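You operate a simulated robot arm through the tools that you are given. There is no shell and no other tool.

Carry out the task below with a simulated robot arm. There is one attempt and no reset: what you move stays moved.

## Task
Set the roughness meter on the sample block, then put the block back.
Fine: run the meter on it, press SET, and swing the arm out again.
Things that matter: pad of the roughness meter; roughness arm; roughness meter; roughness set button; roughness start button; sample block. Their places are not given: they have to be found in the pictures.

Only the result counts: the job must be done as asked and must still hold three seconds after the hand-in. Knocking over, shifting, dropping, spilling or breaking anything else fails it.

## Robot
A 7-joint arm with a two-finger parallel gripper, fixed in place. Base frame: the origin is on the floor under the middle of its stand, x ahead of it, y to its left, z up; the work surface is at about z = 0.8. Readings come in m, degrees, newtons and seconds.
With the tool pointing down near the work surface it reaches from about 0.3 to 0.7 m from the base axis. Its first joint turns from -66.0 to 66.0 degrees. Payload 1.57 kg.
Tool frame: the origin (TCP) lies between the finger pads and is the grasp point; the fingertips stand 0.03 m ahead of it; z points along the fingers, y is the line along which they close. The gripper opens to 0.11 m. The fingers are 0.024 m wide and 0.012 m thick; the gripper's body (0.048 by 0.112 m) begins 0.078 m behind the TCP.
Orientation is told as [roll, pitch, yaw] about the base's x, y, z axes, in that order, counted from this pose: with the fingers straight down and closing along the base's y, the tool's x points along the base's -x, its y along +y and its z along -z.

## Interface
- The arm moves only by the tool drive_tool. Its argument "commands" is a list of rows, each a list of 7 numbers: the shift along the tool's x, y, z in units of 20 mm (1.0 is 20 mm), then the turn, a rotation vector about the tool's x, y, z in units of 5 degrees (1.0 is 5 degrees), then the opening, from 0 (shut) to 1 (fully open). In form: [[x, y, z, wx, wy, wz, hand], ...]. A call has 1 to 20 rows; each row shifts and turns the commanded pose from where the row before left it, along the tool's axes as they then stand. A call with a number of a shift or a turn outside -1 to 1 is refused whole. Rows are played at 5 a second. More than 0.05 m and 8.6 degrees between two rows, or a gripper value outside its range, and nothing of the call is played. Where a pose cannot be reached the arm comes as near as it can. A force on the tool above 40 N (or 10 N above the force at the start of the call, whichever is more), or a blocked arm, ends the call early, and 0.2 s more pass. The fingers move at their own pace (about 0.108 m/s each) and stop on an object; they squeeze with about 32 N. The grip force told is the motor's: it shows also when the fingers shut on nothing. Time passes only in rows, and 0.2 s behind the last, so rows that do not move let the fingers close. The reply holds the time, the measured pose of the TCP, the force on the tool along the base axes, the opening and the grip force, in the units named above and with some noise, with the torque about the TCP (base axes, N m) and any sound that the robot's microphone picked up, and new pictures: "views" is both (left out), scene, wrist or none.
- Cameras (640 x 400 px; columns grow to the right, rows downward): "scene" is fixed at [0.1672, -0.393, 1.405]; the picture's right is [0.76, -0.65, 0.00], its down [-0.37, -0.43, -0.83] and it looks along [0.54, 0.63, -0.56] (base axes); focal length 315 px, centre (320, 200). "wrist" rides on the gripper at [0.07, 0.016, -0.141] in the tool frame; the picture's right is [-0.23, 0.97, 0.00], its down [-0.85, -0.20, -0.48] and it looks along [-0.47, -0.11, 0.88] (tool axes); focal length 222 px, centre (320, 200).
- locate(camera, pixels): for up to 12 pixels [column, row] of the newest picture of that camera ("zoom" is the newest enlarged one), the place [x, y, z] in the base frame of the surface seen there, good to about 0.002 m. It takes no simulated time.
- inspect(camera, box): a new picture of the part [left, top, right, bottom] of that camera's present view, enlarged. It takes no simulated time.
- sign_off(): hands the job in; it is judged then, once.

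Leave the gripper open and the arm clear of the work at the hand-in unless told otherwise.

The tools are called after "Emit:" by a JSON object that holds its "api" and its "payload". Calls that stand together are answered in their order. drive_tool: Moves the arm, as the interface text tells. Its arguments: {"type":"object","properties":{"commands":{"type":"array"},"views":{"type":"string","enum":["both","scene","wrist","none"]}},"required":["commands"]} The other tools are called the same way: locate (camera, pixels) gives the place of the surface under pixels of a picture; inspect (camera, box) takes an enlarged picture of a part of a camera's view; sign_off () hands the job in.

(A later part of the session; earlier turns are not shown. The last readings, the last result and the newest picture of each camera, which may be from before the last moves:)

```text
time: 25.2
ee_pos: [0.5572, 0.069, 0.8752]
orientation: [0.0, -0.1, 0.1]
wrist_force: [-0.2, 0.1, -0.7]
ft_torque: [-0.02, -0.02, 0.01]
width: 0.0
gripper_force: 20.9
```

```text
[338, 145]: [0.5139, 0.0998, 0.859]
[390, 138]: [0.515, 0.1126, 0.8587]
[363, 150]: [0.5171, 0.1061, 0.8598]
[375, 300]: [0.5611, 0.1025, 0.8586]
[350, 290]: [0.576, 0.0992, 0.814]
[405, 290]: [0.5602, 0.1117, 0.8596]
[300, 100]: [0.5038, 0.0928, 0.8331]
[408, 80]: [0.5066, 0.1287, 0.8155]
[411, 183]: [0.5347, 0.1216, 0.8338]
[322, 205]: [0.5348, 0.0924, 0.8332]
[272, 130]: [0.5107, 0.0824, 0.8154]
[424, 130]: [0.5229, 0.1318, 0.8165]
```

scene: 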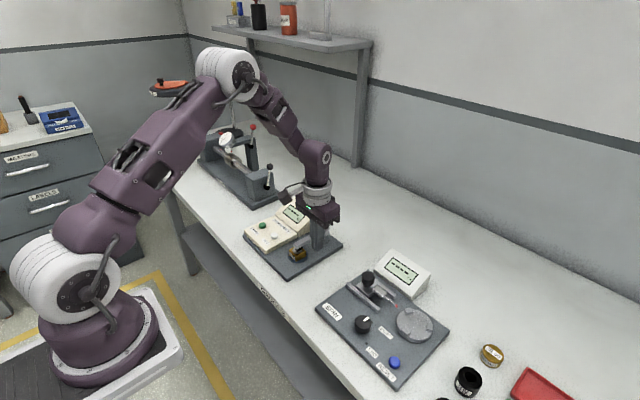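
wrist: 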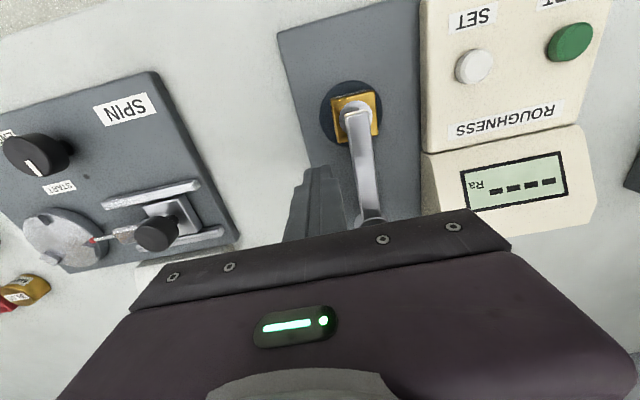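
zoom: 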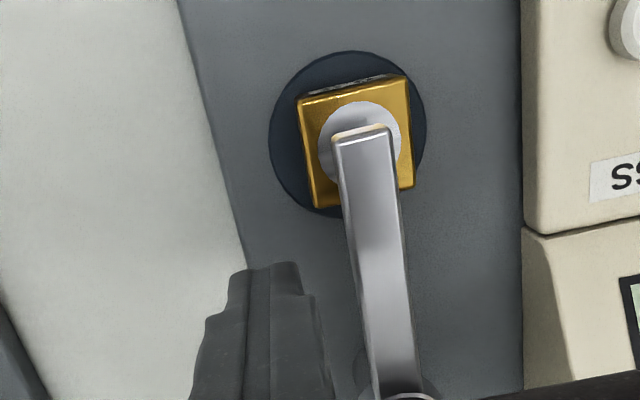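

The bar now lies along -x over the block (end at y≈0.106, angle ≈180°). It settled there by itself, with the fingers about 18 mm away from it. The pickup is over the block's machined face. I'll raise the fingers straight up and then go above START (0.5025, 0.249).

Emit:
{"api": "drive_tool", "payload": {"commands": [[0, -0.2, -0.6, 0, 0, 0, 0], [0, 0, -0.9, 0, 0, 0, 0], [0, 0, -0.9, 0, 0, 0, 0], [0, 0, -0.9, 0, 0, 0, 0], [0, 0, -0.9, 0, 0, 0, 0], [0.27, 0.92, 0, 0, 0, 0, 0], [0.27, 0.92, 0, 0, 0, 0, 0], [0.27, 0.92, 0, 0, 0, 0, 0], [0.27, 0.92, 0, 0, 0, 0, 0], [0.27, 0.92, 0, 0, 0, 0, 0], [0.27, 0.92, 0, 0, 0, 0, 0], [0.27, 0.92, 0, 0, 0, 0, 0], [0.27, 0.92, 0, 0, 0, 0, 0], [0.27, 0.92, 0, 0, 0, 0, 0], [0.27, 0.92, 0, 0, 0, 0, 0], [0, 0, 0, 0, 0, 0, 0]]}}

Emit:
{"api": "inspect", "payload": {"camera": "scene", "box": [230, 185, 350, 275]}}

```text
time: 28.6
ee_pos: [0.504, 0.2479, 0.9569]
orientation: [0.0, 0.0, 0.0]
wrist_force: [0.0, 0.8, 0.5]
ft_torque: [-0.01, 0.04, 0.02]
width: 0.0
gripper_force: 21.2
```

scene: 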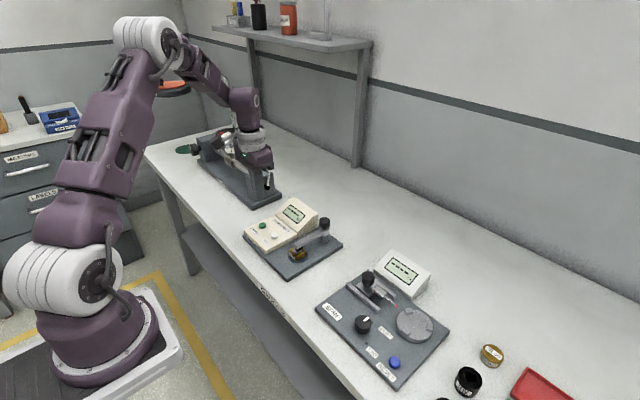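
wrist: 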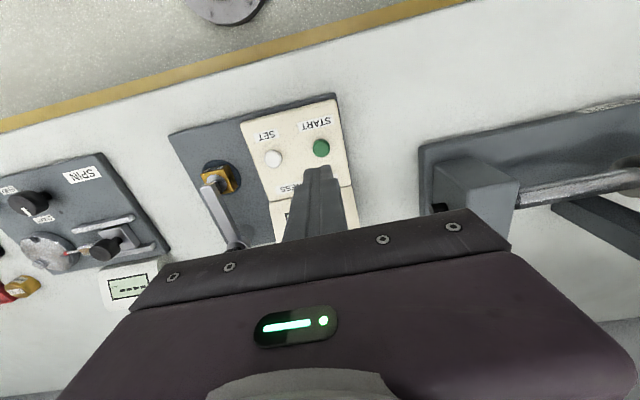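

```text
4.44 times, centred on (290, 230) of scene
```

zoom: 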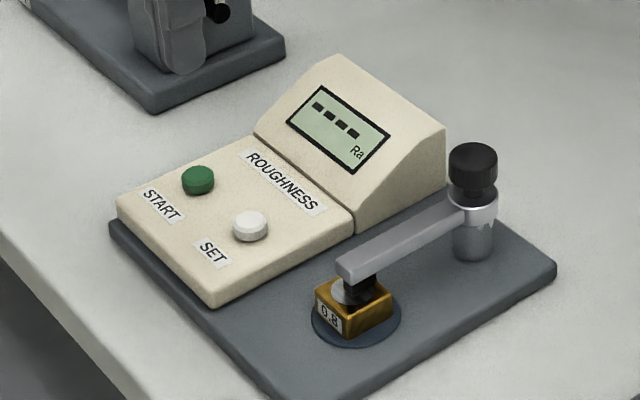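

The arm rests over the block with its pickup on the machined face, and the display shows "----". I'll confirm START and SET in the wrist view before pressing.

Emit:
{"api": "locate", "payload": {"camera": "wrist", "pixels": [[321, 147], [273, 157], [336, 165], [300, 152]]}}

Emit:
{"api": "locate", "payload": {"camera": "zoom", "pixels": [[198, 176], [250, 222], [184, 174], [213, 177], [190, 205], [345, 85], [440, 140]]}}

```text
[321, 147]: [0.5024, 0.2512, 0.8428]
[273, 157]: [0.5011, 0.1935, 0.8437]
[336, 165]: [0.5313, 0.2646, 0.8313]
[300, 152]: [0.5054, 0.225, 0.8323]
```

```text
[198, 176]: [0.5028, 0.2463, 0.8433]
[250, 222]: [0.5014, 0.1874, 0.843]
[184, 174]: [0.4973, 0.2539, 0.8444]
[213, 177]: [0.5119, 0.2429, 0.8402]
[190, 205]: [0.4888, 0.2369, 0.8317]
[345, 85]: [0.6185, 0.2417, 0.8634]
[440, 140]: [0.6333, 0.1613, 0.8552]
```

START is at about (0.5025, 0.249) with its top at 0.843, standing 11 mm above the panel. I'll descend to 3 mm above it, then press in small steps.

Emit:
{"api": "drive_tool", "payload": {"commands": [[0.05, 0.05, 0.8, 0, 0, 0, 0], [0, 0, 0.9, 0, 0, 0, 0], [0, 0, 0.9, 0, 0, 0, 0], [0, 0, 0.9, 0, 0, 0, 0], [0, 0, 0.5, 0, 0, 0, 0], [0, 0, 0, 0, 0, 0, 0]]}}

Emit:
{"api": "inspect", "payload": {"camera": "scene", "box": [220, 185, 340, 275]}}

```text
time: 30.0
ee_pos: [0.5029, 0.2509, 0.8783]
orientation: [0.0, 0.0, 0.0]
wrist_force: [0.0, -0.3, -0.8]
ft_torque: [0.02, -0.02, 0.0]
width: 0.0
gripper_force: 20.8
```

scene: 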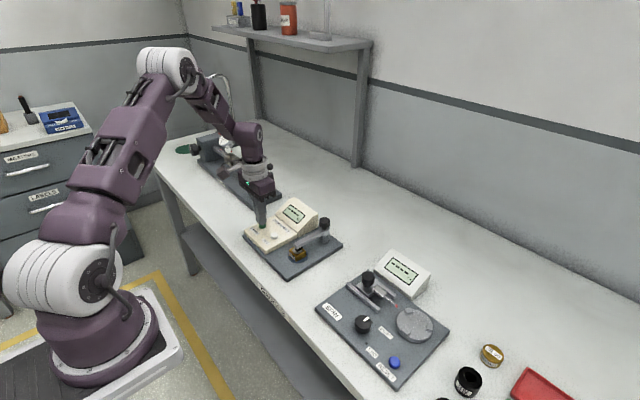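
wrist: 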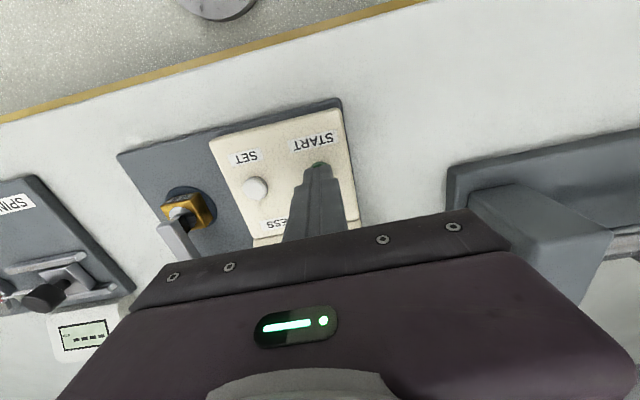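

```text
4.44 times, centred on (280, 230) of scene
```

zoom: 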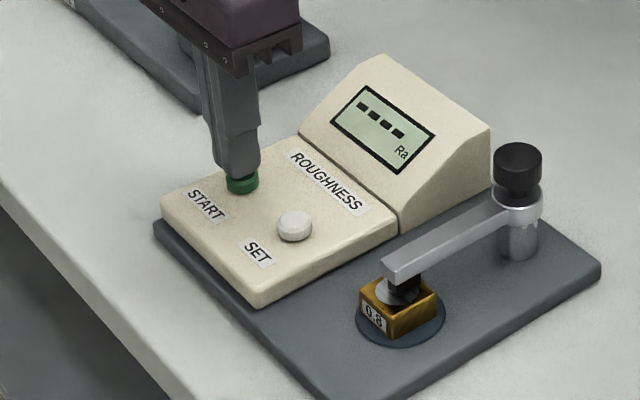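

The fingertips are about 5 mm above the green button. I'll press down in small steps, hold briefly, and listen and watch the force.

Emit:
{"api": "drive_tool", "payload": {"commands": [[0, 0, 0.15, 0, 0, 0, 0], [0, 0, 0.1, 0, 0, 0, 0], [0, 0, 0.05, 0, 0, 0, 0], [0, 0, 0.05, 0, 0, 0, 0]]}}

Emit:
{"api": "inspect", "payload": {"camera": "scene", "box": [220, 185, 340, 275]}}

```text
time: 31.0
ee_pos: [0.5026, 0.2508, 0.8703]
orientation: [-0.1, 0.0, 0.0]
wrist_force: [0.8, -0.3, 1.0]
ft_torque: [-0.01, 0.0, -0.01]
width: 0.0004
gripper_force: 21.3
```

scene: 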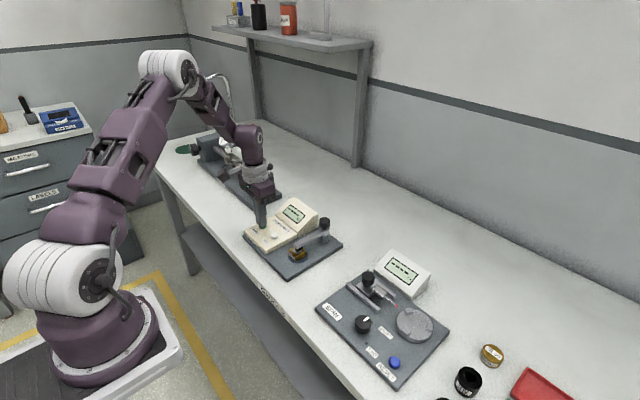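
wrist: 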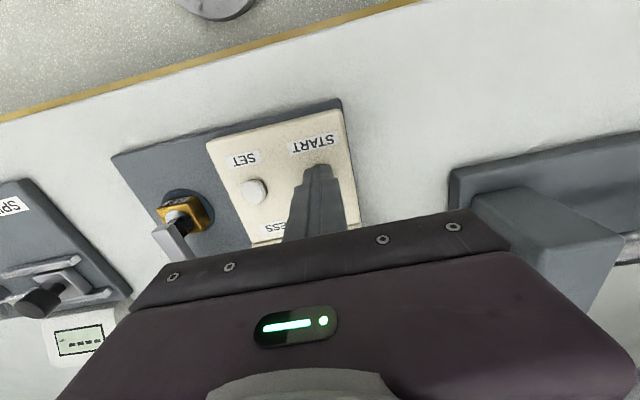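

```text
4.44 times, centred on (280, 230) of scene
```

zoom: 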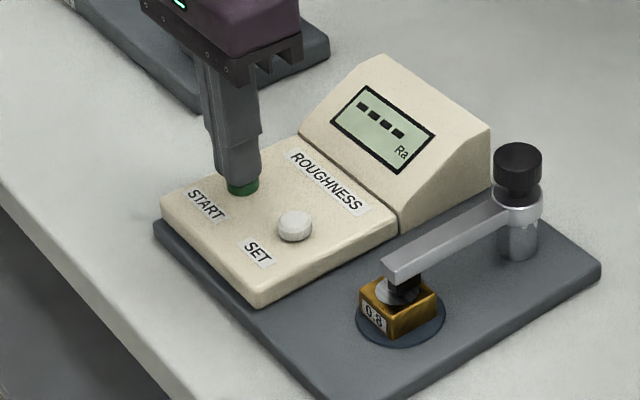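

There is only light contact (about 1 N) with the fingertips at 0.840. The display is unchanged, so I'll press further in 1 mm steps.

Emit:
{"api": "drive_tool", "payload": {"commands": [[0, 0, 0.05, 0, 0, 0, 0], [0, 0, 0.05, 0, 0, 0, 0], [0, 0, 0, 0, 0, 0, 0]], "views": "none"}}

Emit:
{"api": "inspect", "payload": {"camera": "scene", "box": [220, 185, 340, 275]}}

```text
time: 31.8
ee_pos: [0.502, 0.2509, 0.8703]
orientation: [0.0, 0.0, 0.0]
wrist_force: [0.6, -0.5, 2.6]
ft_torque: [0.0, -0.04, 0.0]
width: 0.0002
gripper_force: 21.0
```

```text
4.44 times, centred on (280, 230) of scene
```

zoom: 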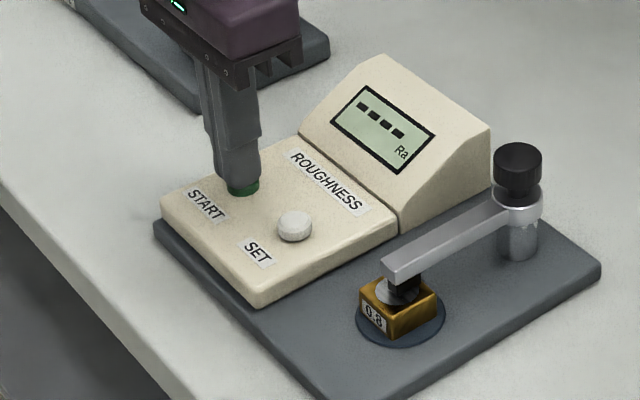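

The force is rising gradually (2.6 N). I'll press a little further.

Emit:
{"api": "drive_tool", "payload": {"commands": [[0, 0, 0.05, 0, 0, 0, 0], [0, 0, 0.05, 0, 0, 0, 0], [0, 0, 0, 0, 0, 0, 0]], "views": "none"}}

Emit:
{"api": "inspect", "payload": {"camera": "scene", "box": [220, 185, 340, 275]}}

```text
time: 32.6
ee_pos: [0.5013, 0.2493, 0.8672]
orientation: [0.0, 0.1, 0.0]
wrist_force: [0.4, 1.2, 2.7]
ft_torque: [0.0, 0.04, 0.01]
width: 0.0
gripper_force: 21.4
heard: click
```

```text
4.44 times, centred on (280, 230) of scene
```

zoom: 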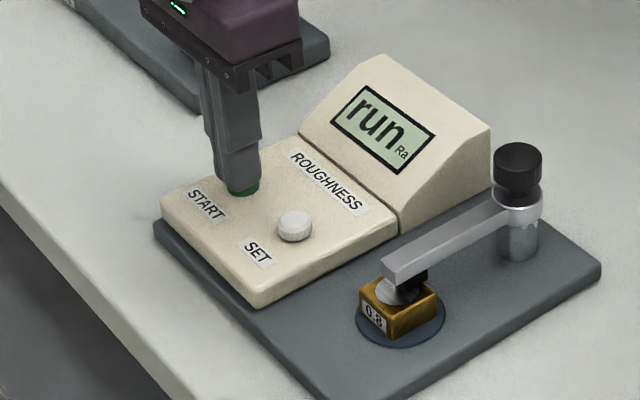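

A click, and the display shows "run". I'll lift off the button and wait for the run to finish.

Emit:
{"api": "drive_tool", "payload": {"commands": [[0, 0, -0.5, 0, 0, 0, 0], [0, 0, -0.8, 0, 0, 0, 0], [0, 0, -0.7, 0, 0, 0, 0], [0, 0, 0, 0, 0, 0, 0], [0, 0, 0, 0, 0, 0, 0]], "views": "none"}}

Emit:
{"api": "inspect", "payload": {"camera": "scene", "box": [220, 185, 340, 275]}}

```text
time: 33.8
ee_pos: [0.5014, 0.2487, 0.9074]
orientation: [0.0, 0.0, 0.1]
wrist_force: [0.0, 0.2, 0.2]
ft_torque: [-0.01, -0.03, 0.01]
width: 0.0001
gripper_force: 21.9
```

```text
4.44 times, centred on (280, 230) of scene
```

zoom: 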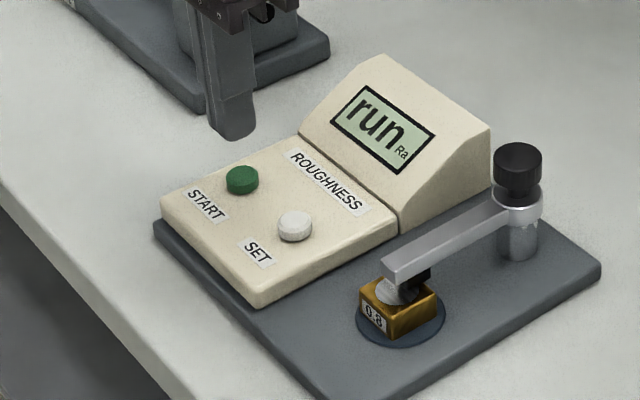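

Still "run". I'll hold still and wait.

Emit:
{"api": "drive_tool", "payload": {"commands": [[0, 0, 0, 0, 0, 0, 0], [0, 0, 0, 0, 0, 0, 0], [0, 0, 0, 0, 0, 0, 0], [0, 0, 0, 0, 0, 0, 0], [0, 0, 0, 0, 0, 0, 0], [0, 0, 0, 0, 0, 0, 0], [0, 0, 0, 0, 0, 0, 0], [0, 0, 0, 0, 0, 0, 0], [0, 0, 0, 0, 0, 0, 0], [0, 0, 0, 0, 0, 0, 0]], "views": "none"}}

Emit:
{"api": "inspect", "payload": {"camera": "scene", "box": [220, 185, 340, 275]}}

```text
time: 36.0
ee_pos: [0.5026, 0.2504, 0.9074]
orientation: [0.0, -0.1, 0.0]
wrist_force: [-0.5, 0.0, -0.1]
ft_torque: [0.02, -0.04, 0.01]
width: 0.0004
gripper_force: 21.6
```

```text
4.44 times, centred on (280, 230) of scene
```

zoom: 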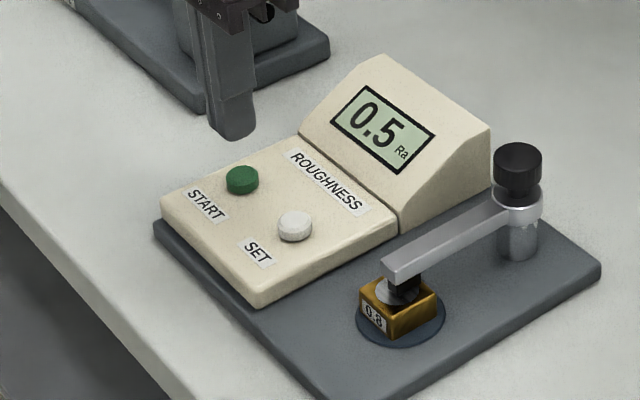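

The run finished with 0.5 Ra against a block marked 0.8, so SET comes next. I'll move over SET (0.502, 0.1895), then press in small steps.

Emit:
{"api": "drive_tool", "payload": {"commands": [[0, -0.75, 0, 0, 0, 0, 0], [0, -0.75, 0, 0, 0, 0, 0], [0, -0.75, 0, 0, 0, 0, 0], [0, -0.75, 0, 0, 0, 0, 0], [0, 0, 0.7, 0, 0, 0, 0], [0, 0, 0.6, 0, 0, 0, 0], [0, 0, 0, 0, 0, 0, 0]]}}

Emit:
{"api": "inspect", "payload": {"camera": "scene", "box": [220, 185, 340, 275]}}

```text
time: 37.6
ee_pos: [0.5022, 0.1903, 0.881]
orientation: [0.0, -0.1, 0.1]
wrist_force: [0.6, 0.6, 0.2]
ft_torque: [0.02, -0.01, 0.03]
width: 0.0
gripper_force: 21.0
```

scene: 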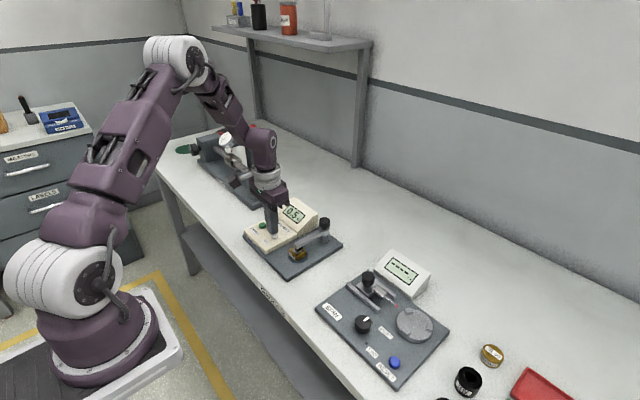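
wrist: 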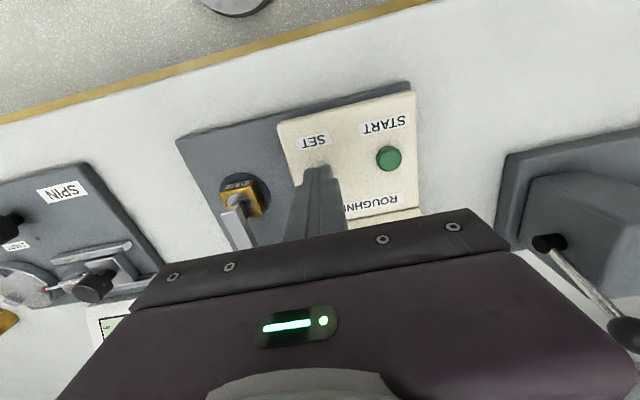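

```text
4.44 times, centred on (280, 230) of scene
```

zoom: 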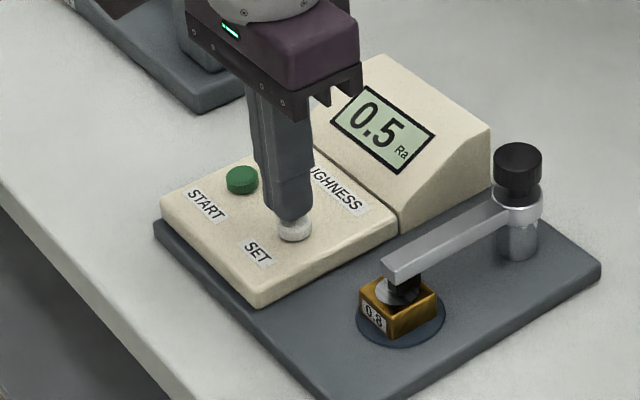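

The fingertips are above SET and the display still reads 0.5. I'll press down in small steps to the depth that made START click.

Emit:
{"api": "drive_tool", "payload": {"commands": [[0, 0, 0.2, 0, 0, 0, 0], [0, 0, 0.15, 0, 0, 0, 0], [0, 0, 0.1, 0, 0, 0, 0], [0, 0, 0.1, 0, 0, 0, 0], [0, 0, 0.05, 0, 0, 0, 0], [0, 0, 0.05, 0, 0, 0, 0], [0, 0, 0, 0, 0, 0, 0]], "views": "none"}}

Emit:
{"api": "inspect", "payload": {"camera": "scene", "box": [220, 185, 340, 275]}}

```text
time: 39.2
ee_pos: [0.5019, 0.1892, 0.8672]
orientation: [0.0, 0.0, 0.0]
wrist_force: [-1.0, 0.2, 2.4]
ft_torque: [0.0, 0.05, 0.0]
width: 0.0001
gripper_force: 20.9
heard: click
```

```text
4.44 times, centred on (280, 230) of scene
```

zoom: 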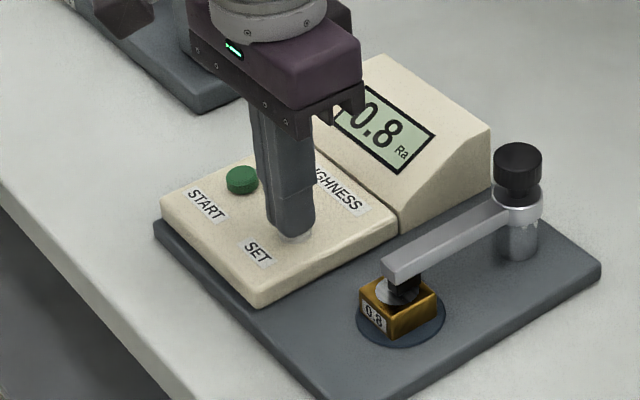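

A click, and the display now reads 0.8. I'll lift off SET straight up to a safe height and locate the box side edge, so I can place the fingers between the bar and the console.

Emit:
{"api": "drive_tool", "payload": {"commands": [[0, 0, -0.5, 0, 0, 0, 0], [0, 0, -1, 0, 0, 0, 0], [0, 0, -1, 0, 0, 0, 0], [0, 0, -1, 0, 0, 0, 0], [0, 0, -1, 0, 0, 0, 0], [0, 0, 0, 0, 0, 0, 0]]}}

Emit:
{"api": "inspect", "payload": {"camera": "scene", "box": [240, 195, 350, 275]}}

```text
time: 40.6
ee_pos: [0.5012, 0.1898, 0.9583]
orientation: [0.0, 0.0, 0.0]
wrist_force: [0.7, 0.4, 0.4]
ft_torque: [-0.03, -0.01, 0.01]
width: 0.0
gripper_force: 21.2
```

scene: 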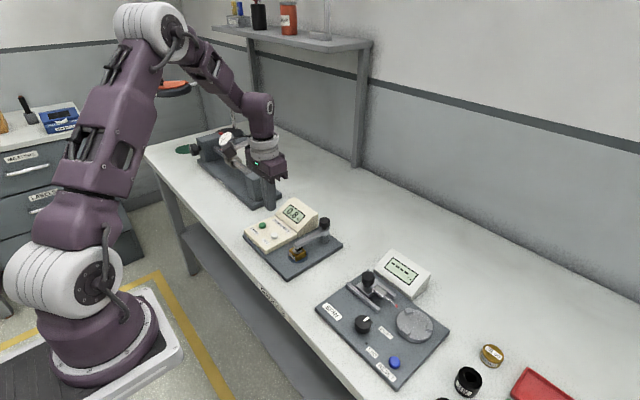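
wrist: 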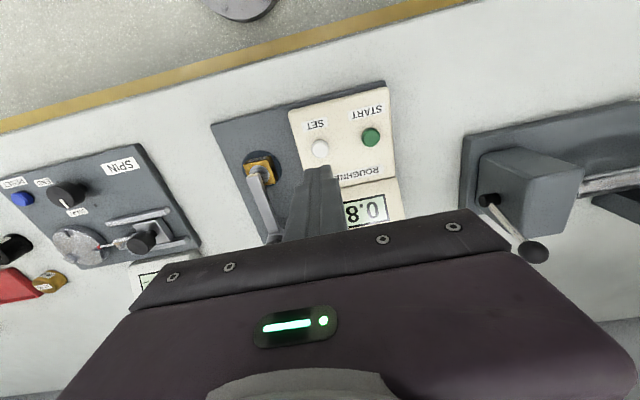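

```text
5.00 times, centred on (295, 235) of scene
```

zoom: 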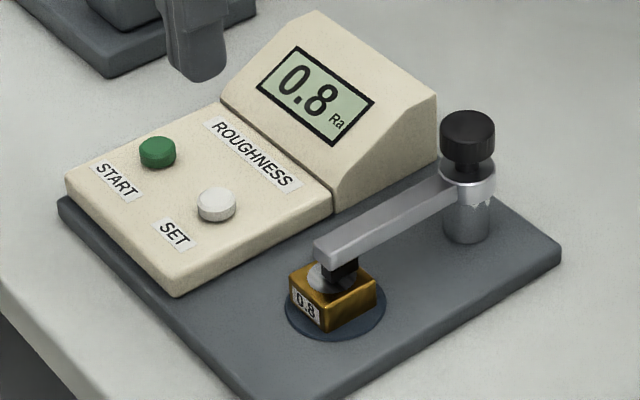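

The display holds 0.8. I'll locate the console's right side, the bar top edges and the post.

Emit:
{"api": "locate", "payload": {"camera": "zoom", "pixels": [[340, 180], [342, 203], [385, 160], [420, 140], [434, 100], [330, 200], [320, 243], [345, 262], [385, 205], [400, 225], [440, 180], [467, 120]]}}

```text
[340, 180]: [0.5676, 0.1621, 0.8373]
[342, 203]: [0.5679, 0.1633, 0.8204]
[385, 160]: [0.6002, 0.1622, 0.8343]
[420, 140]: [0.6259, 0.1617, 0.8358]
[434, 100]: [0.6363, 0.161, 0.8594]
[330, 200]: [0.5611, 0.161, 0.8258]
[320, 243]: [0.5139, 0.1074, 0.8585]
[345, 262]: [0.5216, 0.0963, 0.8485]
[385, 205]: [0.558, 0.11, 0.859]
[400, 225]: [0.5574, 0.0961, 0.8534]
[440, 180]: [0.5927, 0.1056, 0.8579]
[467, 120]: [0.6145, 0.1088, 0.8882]
```

The console's right side is at y≈0.1615 and the bar's near edge at y≈0.112, so the fingers fit between them at (0.55, 0.137). I'll move there high, then lower to TCP z≈0.875.

Emit:
{"api": "drive_tool", "payload": {"commands": [[-0.8, -0.88, 0, 0, 0, 0, 0], [-0.8, -0.88, 0, 0, 0, 0, 0], [-0.85, -0.88, 0, 0, 0, 0, 0], [0, 0, 0, 0, 0, 0, 0]]}}

Emit:
{"api": "inspect", "payload": {"camera": "scene", "box": [240, 175, 350, 275]}}

```text
time: 41.6
ee_pos: [0.5511, 0.136, 0.9585]
orientation: [0.0, 0.0, 0.0]
wrist_force: [-0.2, 0.6, -0.2]
ft_torque: [-0.01, 0.0, 0.02]
width: 0.0
gripper_force: 21.0
```

scene: 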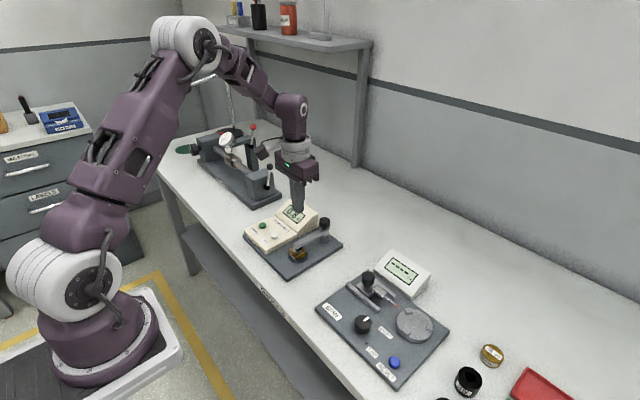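
wrist: 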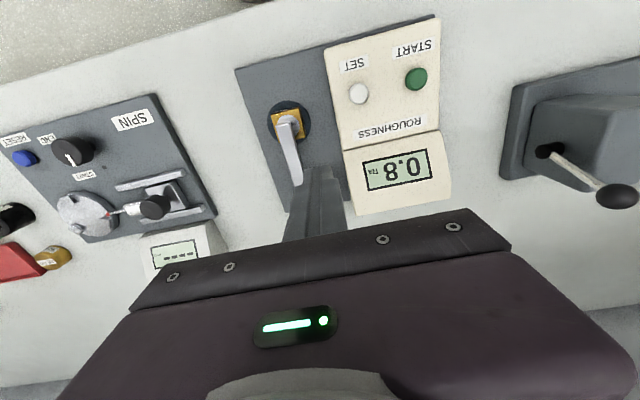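

```text
4.00 times, centred on (295, 225) of scene
```

zoom: 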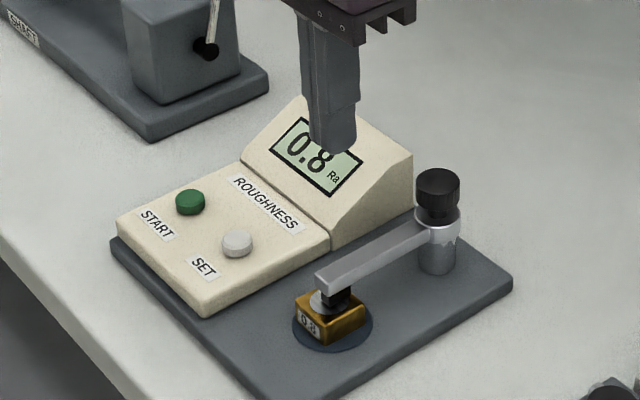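

The pose is (0.551, 0.136), in the gap between the bar and the console. I'll lower 83 mm to bar height.

Emit:
{"api": "drive_tool", "payload": {"commands": [[0, 0, 0.83, 0, 0, 0, 0], [0, 0, 0.83, 0, 0, 0, 0], [0, 0, 0.83, 0, 0, 0, 0], [0, 0, 0.83, 0, 0, 0, 0], [0, 0, 0.83, 0, 0, 0, 0], [0, 0, 0, 0, 0, 0, 0]]}}

Emit:
{"api": "inspect", "payload": {"camera": "wrist", "box": [200, 60, 440, 220]}}

```text
time: 43.0
ee_pos: [0.5513, 0.1371, 0.8745]
orientation: [0.0, 0.0, 0.0]
wrist_force: [-0.1, 0.0, -0.2]
ft_torque: [0.02, 0.0, 0.01]
width: 0.0002
gripper_force: 21.3
```

scene: 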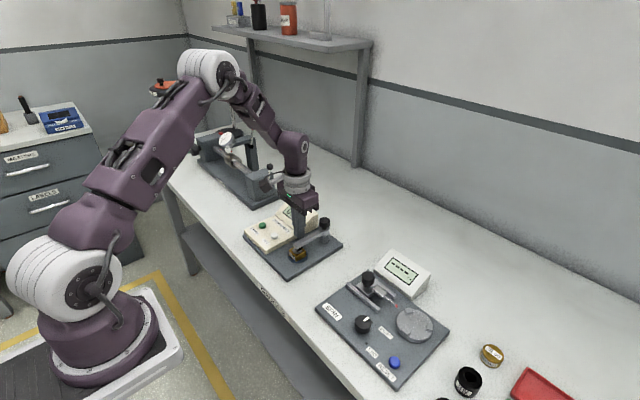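
wrist: 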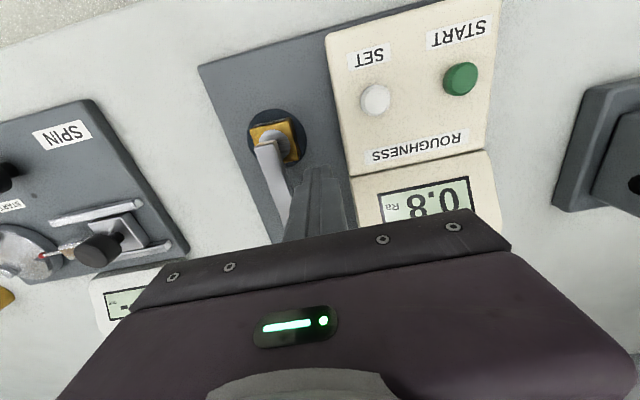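

```text
2.50 times, centred on (320, 140) of wrist
```

zoom: 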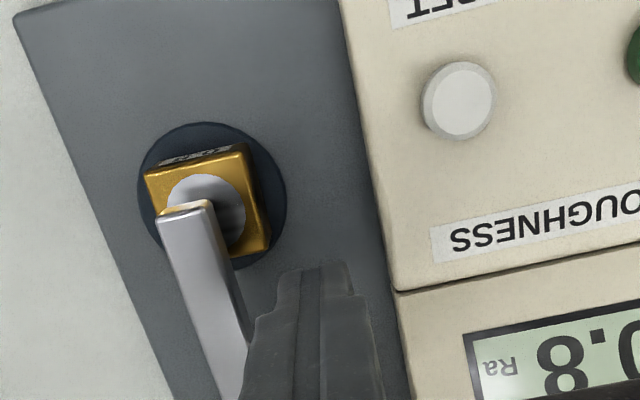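

The fingers are in the gap beside the bar. I'll push it slowly counterclockwise, first to about -150°.

Emit:
{"api": "drive_tool", "payload": {"commands": [[0, -0.35, 0, 0, 0, 0, 0], [0, -0.35, 0, 0, 0, 0, 0], [0.065, -0.22, 0, 0, 0, 0, 0], [0.065, -0.22, 0, 0, 0, 0, 0], [0.028, -0.24, 0, 0, 0, 0, 0], [0.028, -0.24, 0, 0, 0, 0, 0], [-0.013, -0.255, 0, 0, 0, 0, 0], [-0.013, -0.255, 0, 0, 0, 0, 0], [0, 0, 0, 0, 0, 0, 0]]}}

Emit:
{"api": "inspect", "payload": {"camera": "scene", "box": [250, 195, 370, 275]}}

```text
time: 45.0
ee_pos: [0.5474, 0.0939, 0.8742]
orientation: [0.0, 0.1, 0.1]
wrist_force: [0.4, -0.9, -0.1]
ft_torque: [0.03, -0.02, 0.0]
width: 0.0003
gripper_force: 21.7
```

scene: 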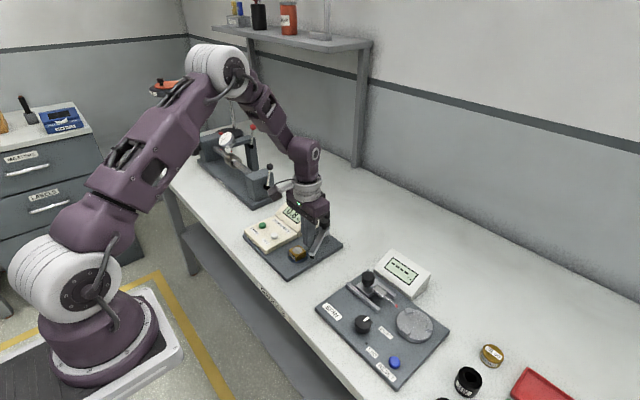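
wrist: 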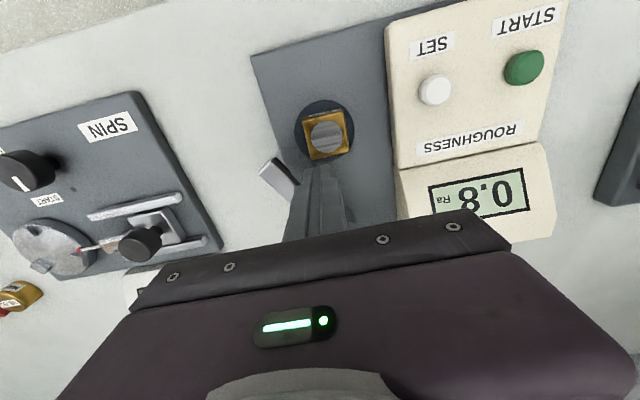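

```text
5.00 times, centred on (310, 235) of scene
```

zoom: 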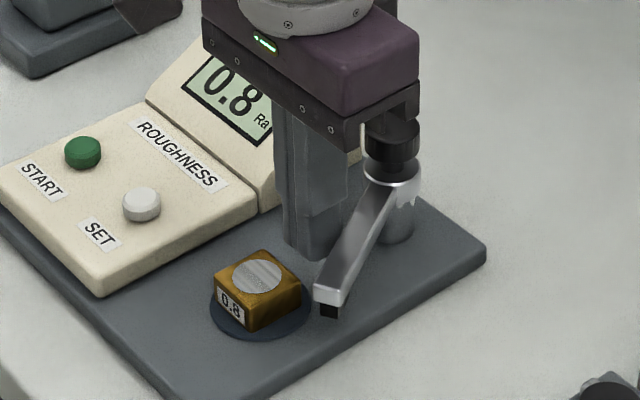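

The bar is leaving the block (about -145°) and the block has not moved. I'll continue the arc to about -100°.

Emit:
{"api": "drive_tool", "payload": {"commands": [[-0.063, -0.263, 0, 0, 0, 0, 0], [-0.063, -0.263, 0, 0, 0, 0, 0], [-0.115, -0.255, 0, 0, 0, 0, 0], [-0.115, -0.255, 0, 0, 0, 0, 0], [-0.168, -0.238, 0, 0, 0, 0, 0], [-0.168, -0.238, 0, 0, 0, 0, 0], [-0.22, -0.208, 0, 0, 0, 0, 0], [-0.22, -0.208, 0, 0, 0, 0, 0], [-0.265, -0.163, 0, 0, 0, 0, 0], [-0.265, -0.163, 0, 0, 0, 0, 0], [0, 0, 0, 0, 0, 0, 0]]}}

Emit:
{"api": "inspect", "payload": {"camera": "scene", "box": [250, 195, 370, 275]}}

```text
time: 47.4
ee_pos: [0.581, 0.0487, 0.8744]
orientation: [0.1, 0.0, -0.1]
wrist_force: [0.6, 0.5, -0.2]
ft_torque: [-0.02, 0.01, 0.02]
width: 0.0002
gripper_force: 21.3
```

scene: 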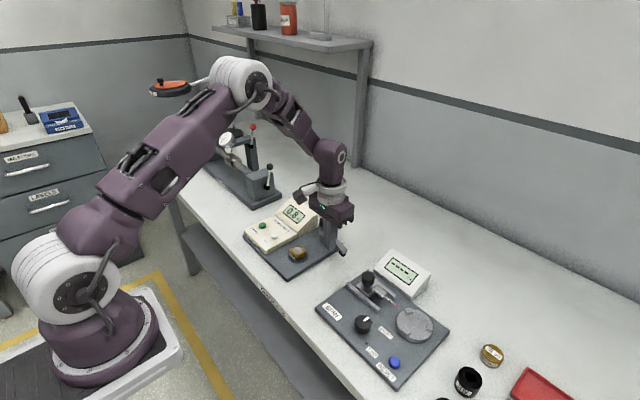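
wrist: 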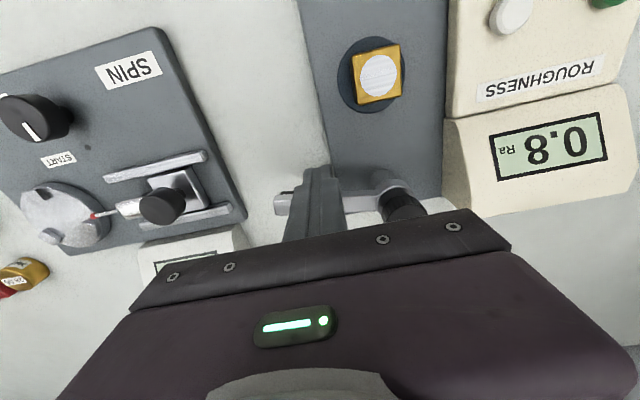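

```text
5.00 times, centred on (310, 235) of scene
```

zoom: 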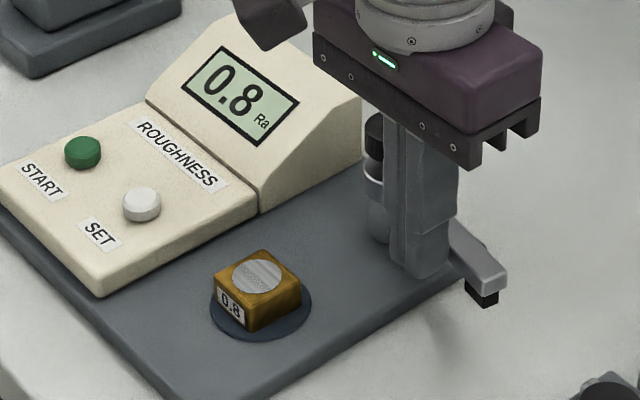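

The bar is near -95°. I'll continue to about -70°, its original parked angle.

Emit:
{"api": "drive_tool", "payload": {"commands": [[-0.3, -0.11, 0, 0, 0, 0, 0], [-0.3, -0.11, 0, 0, 0, 0, 0], [-0.22, -0.065, 0, 0, 0, 0, 0], [-0.22, -0.065, 0, 0, 0, 0, 0], [-0.24, -0.028, 0, 0, 0, 0, 0], [-0.24, -0.028, 0, 0, 0, 0, 0], [0, 0, 0, 0, 0, 0, 0]]}}

Emit:
{"api": "inspect", "payload": {"camera": "scene", "box": [270, 195, 390, 275]}}

Emit:
{"api": "inspect", "payload": {"camera": "wrist", "box": [200, 60, 440, 220]}}

```text
time: 49.0
ee_pos: [0.6108, 0.0412, 0.8751]
orientation: [0.0, 0.1, 0.1]
wrist_force: [0.0, -0.1, -0.2]
ft_torque: [0.04, -0.02, -0.02]
width: 0.0001
gripper_force: 21.3
```

scene: 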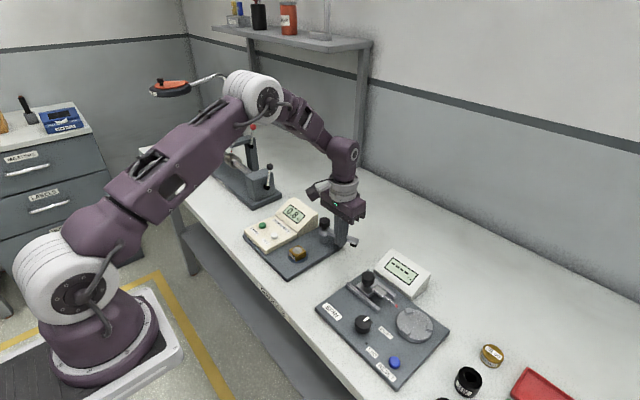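
wrist: 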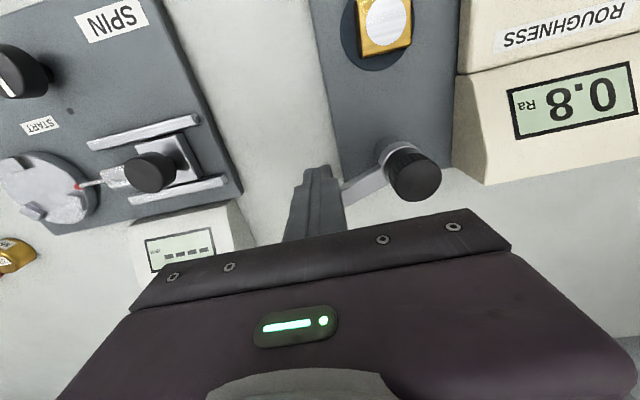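

```text
5.00 times, centred on (330, 235) of scene
```

zoom: 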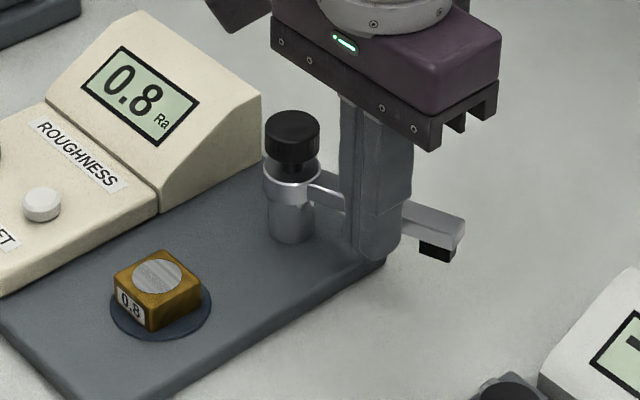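

```text
2.50 times, centred on (320, 140) of wrist
```

zoom: 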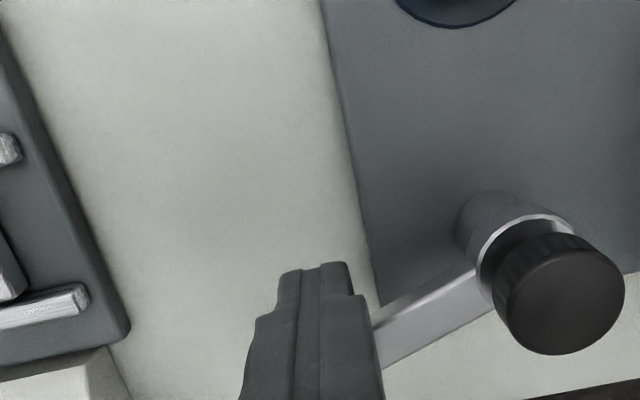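

The bar end is back at about scene (359,239), matching its starting place. I'll draw the fingers back 10 mm away from the bar, raise them, and check the arm's rest angle.

Emit:
{"api": "drive_tool", "payload": {"commands": [[0.3, -0.1, 0, 0, 0, 0, 0], [0.3, -0.1, 0, 0, 0, 0, 0], [0, 0, -0.8, 0, 0, 0, 0], [0, 0, -0.9, 0, 0, 0, 0], [0, 0, -0.9, 0, 0, 0, 0], [0, 0, -0.9, 0, 0, 0, 0], [0, 0, -0.8, 0, 0, 0, 0], [0.9, 0, 0, 0, 0, 0, 0], [0.9, 0, 0, 0, 0, 0, 0], [0.9, 0, 0, 0, 0, 0, 0], [0, 0, 0, 0, 0, 0, 0]]}}

Emit:
{"api": "inspect", "payload": {"camera": "scene", "box": [270, 195, 370, 275]}}

```text
time: 51.4
ee_pos: [0.5453, 0.0374, 0.9597]
orientation: [0.0, 0.0, 0.1]
wrist_force: [-0.5, 0.6, 0.0]
ft_torque: [0.03, 0.01, 0.04]
width: 0.0
gripper_force: 21.1
```

scene: 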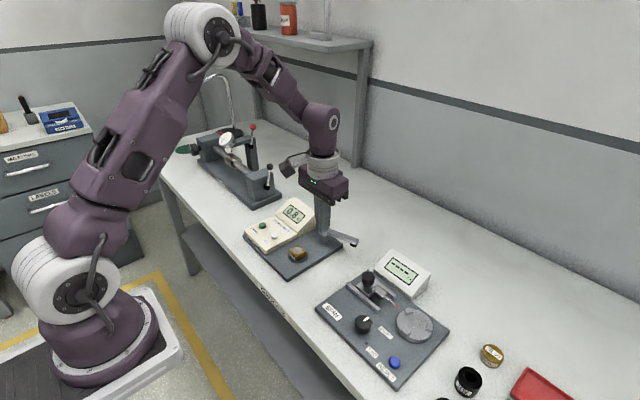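
wrist: 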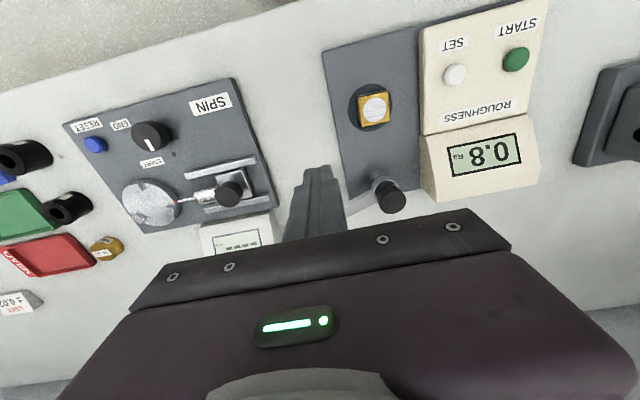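

```text
5.00 times, centred on (320, 235) of scene
```

zoom: 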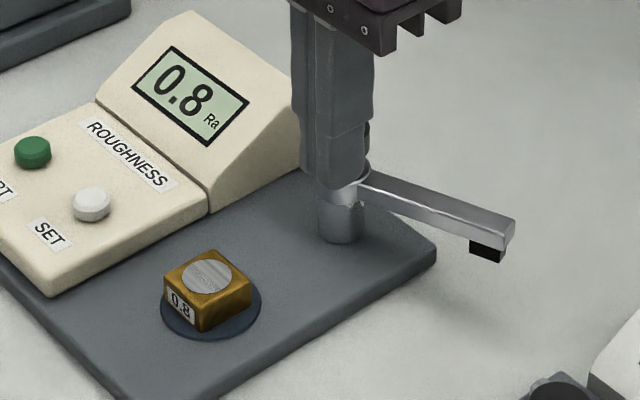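

The arm is parked where it started and the display still shows 0.8. I'll open to 0.05, turn the yaw back to -1° and go above the block on the pad.

Emit:
{"api": "drive_tool", "payload": {"commands": [[0.31, 0.85, 0, 0, 0, 0, 0.2], [0.31, 0.85, 0, 0, 0, 0, 0.47], [0.31, 0.85, 0, 0, 0, 0, 0.47], [0.31, 0.85, 0, 0, 0, 0, 0.47], [0, 0, 0, 0, 0, 0.2, 0.47], [0, 0, 0, 0, 0, 0, 0.47]]}}

Emit:
{"api": "inspect", "payload": {"camera": "wrist", "box": [230, 80, 410, 200]}}

```text
time: 52.8
ee_pos: [0.5217, 0.1045, 0.9608]
orientation: [-0.1, -0.1, -0.9]
wrist_force: [0.2, -0.2, -0.4]
ft_torque: [0.01, 0.01, -0.01]
width: 0.0518
gripper_force: 0.1
```

scene: 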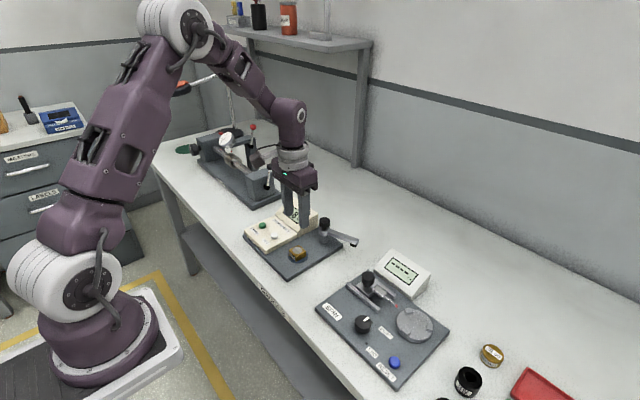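
wrist: 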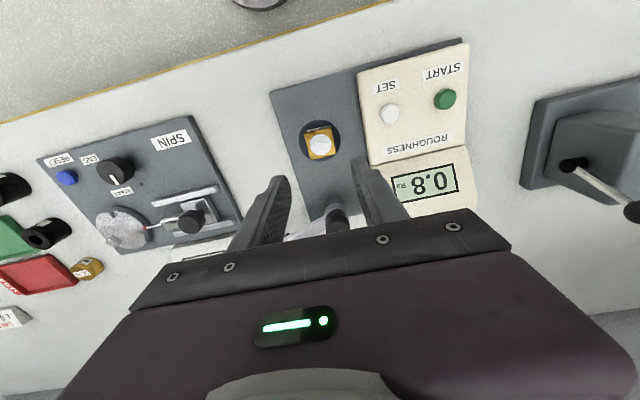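

```text
3.33 times, centred on (320, 140) of wrist
```

zoom: 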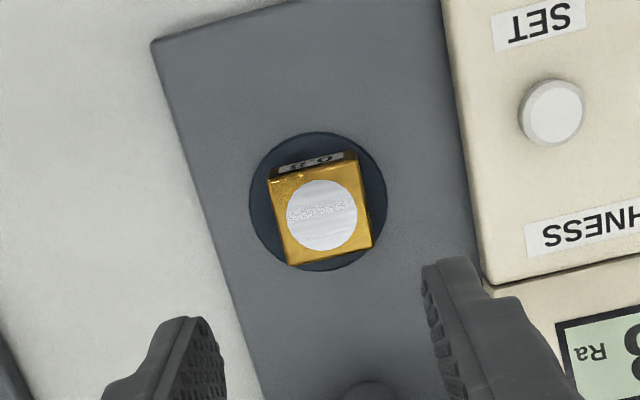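

The block is centred between the open fingers. I'll descend to the grasp height (TCP z≈0.850), with the tips staying above the base plate.

Emit:
{"api": "drive_tool", "payload": {"commands": [[0, 0.04, 0.9, 0, 0, 0, 0.47], [0, 0, 1, 0, 0, 0, 0.47], [0, 0, 1, 0, 0, 0, 0.47], [0, 0, 1, 0, 0, 0, 0.47], [0, 0, 0.9, 0, 0, 0, 0.47], [0, 0, 0.5, 0, 0, 0, 0.47], [0, 0, 0.2, 0, 0, 0, 0.47], [0, 0, 0, 0, 0, 0, 0.47]]}}

Emit:
{"api": "inspect", "payload": {"camera": "wrist", "box": [230, 100, 410, 220]}}

```text
time: 54.6
ee_pos: [0.52, 0.1064, 0.8498]
orientation: [0.0, -0.1, -0.9]
wrist_force: [0.4, 0.1, -0.9]
ft_torque: [-0.03, 0.01, 0.02]
width: 0.0517
gripper_force: 0.1
```

scene: 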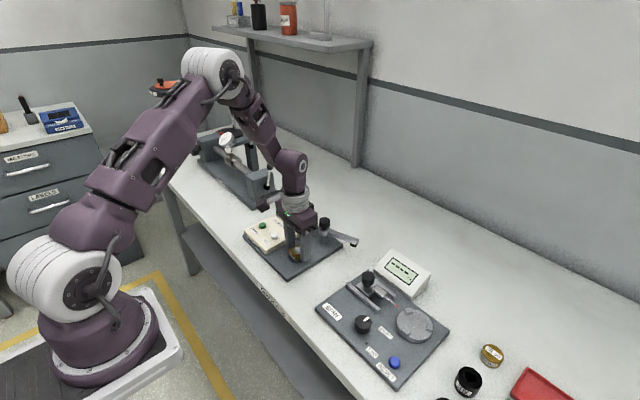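
wrist: 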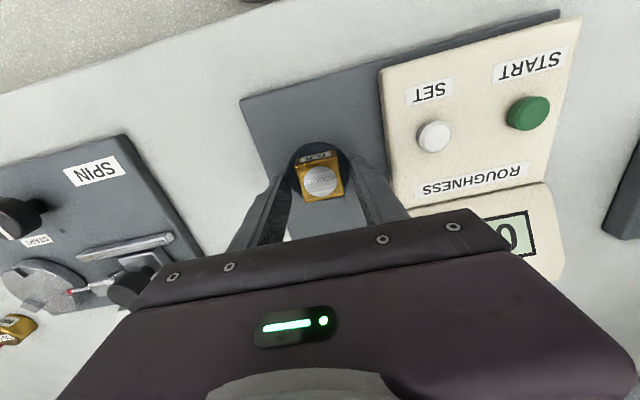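

```text
3.33 times, centred on (320, 160) of wrist
```

zoom: 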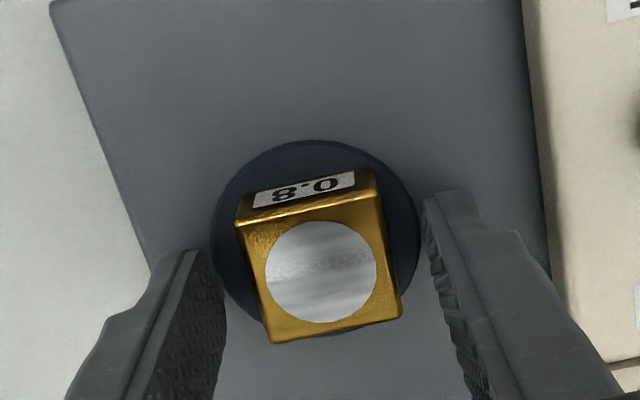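

The block is between the pads, as when I released it. I'll close on it and lift about 36 mm.

Emit:
{"api": "drive_tool", "payload": {"commands": [[0, 0, 0, 0, 0, 0, 0.4], [0, 0, 0, 0, 0, 0, 0.33], [0, 0, 0, 0, 0, 0, 0.26], [0, 0, 0, 0, 0, 0, 0.2], [0, 0, 0, 0, 0, 0, 0.2], [0, 0, -0.5, 0, 0, 0, 0.2], [0, 0, -0.7, 0, 0, 0, 0.2], [0, 0, -0.7, 0, 0, 0, 0.2], [0, 0, 0, 0, 0, 0, 0.2]]}}

```text
time: 56.6
ee_pos: [0.5214, 0.106, 0.8887]
orientation: [0.0, 0.1, -0.9]
wrist_force: [0.3, 0.4, -2.0]
ft_torque: [0.01, 0.05, 0.02]
width: 0.0334
gripper_force: 31.7
```

scene: 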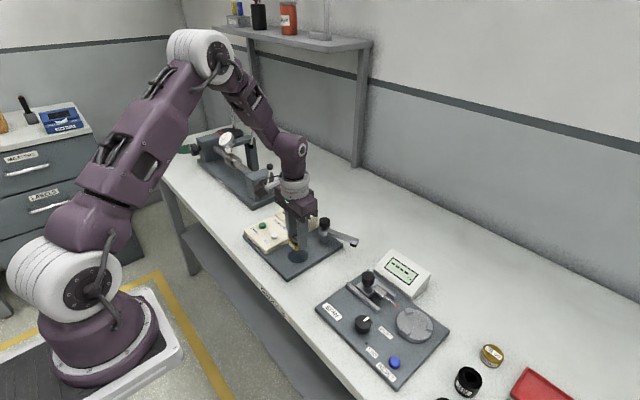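
wrist: 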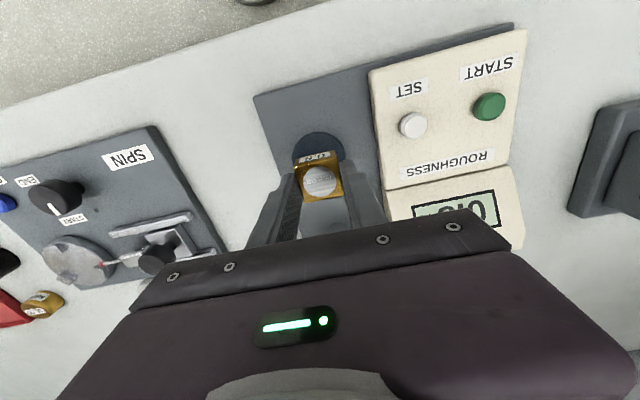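

The block is held (0.0334, 32 N). I'll return the same way to above its original place, TCP about (0.5007, 0.0097).

Emit:
{"api": "drive_tool", "payload": {"commands": [[0.184, -0.966, 0, 0, 0, 0, 0.2], [0.184, -0.966, 0, 0, 0, 0, 0.2], [0.184, -0.966, 0, 0, 0, 0, 0.2], [0.184, -0.966, 0, 0, 0, 0, 0.2], [0.184, -0.966, 0, 0, 0, 0, 0.2], [0, 0, 0, 0, 0, 0, 0.2]]}}

```text
time: 58.0
ee_pos: [0.4997, 0.0095, 0.8892]
orientation: [0.1, 0.0, -0.9]
wrist_force: [0.1, 0.2, -1.3]
ft_torque: [-0.01, 0.03, -0.01]
width: 0.0335
gripper_force: 32.4
```

scene: 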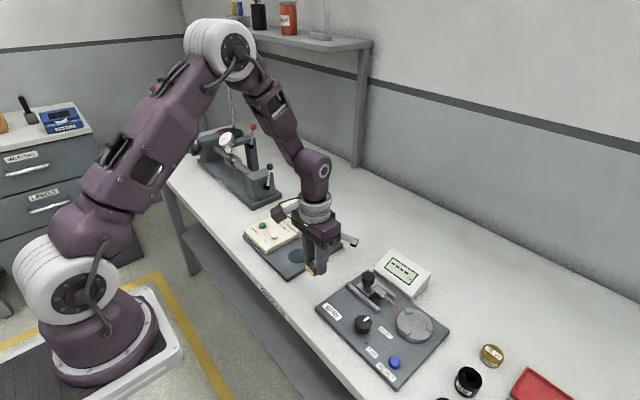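
wrist: 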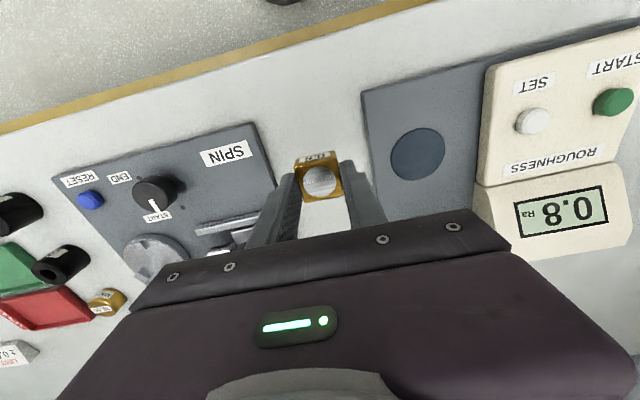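

The view matches the earlier lifted pose over the original spot. I'll lower the block to about 3 mm above the table.

Emit:
{"api": "drive_tool", "payload": {"commands": [[-0.02, 0.01, 0.7, 0, 0, 0, 0.2], [0, 0, 0.8, 0, 0, 0, 0.2], [0, 0, 0.7, 0, 0, 0, 0.2], [0, 0, 0.3, 0, 0, 0, 0.2], [0, 0, 0, 0, 0, 0, 0.2]], "views": "both"}}

```text
time: 59.2
ee_pos: [0.5002, 0.0094, 0.8391]
orientation: [0.1, -0.1, -1.0]
wrist_force: [0.7, -0.1, -2.4]
ft_torque: [0.0, -0.02, 0.0]
width: 0.0332
gripper_force: 31.6
```

scene: 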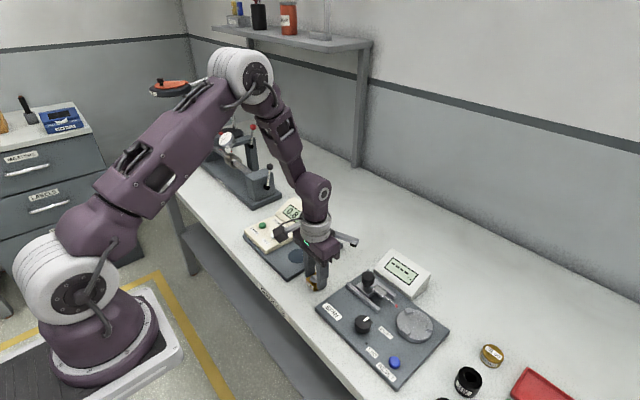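
wrist: 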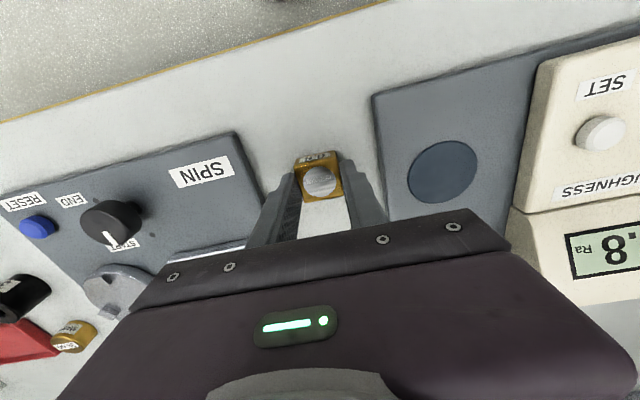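

Now small 0.8–1 mm steps down until the force shows contact.

Emit:
{"api": "drive_tool", "payload": {"commands": [[0, 0, 0.05, 0, 0, 0, 0.2], [0, 0, 0.04, 0, 0, 0, 0.2], [0, 0, 0.04, 0, 0, 0, 0.2], [0, 0, 0, 0, 0, 0, 0.2]], "views": "none"}}

```text
time: 60.2
ee_pos: [0.5008, 0.0093, 0.8375]
orientation: [0.0, 0.0, -0.9]
wrist_force: [-2.3, -0.1, 10.3]
ft_torque: [0.02, 0.07, 0.03]
width: 0.0334
gripper_force: 32.1
```

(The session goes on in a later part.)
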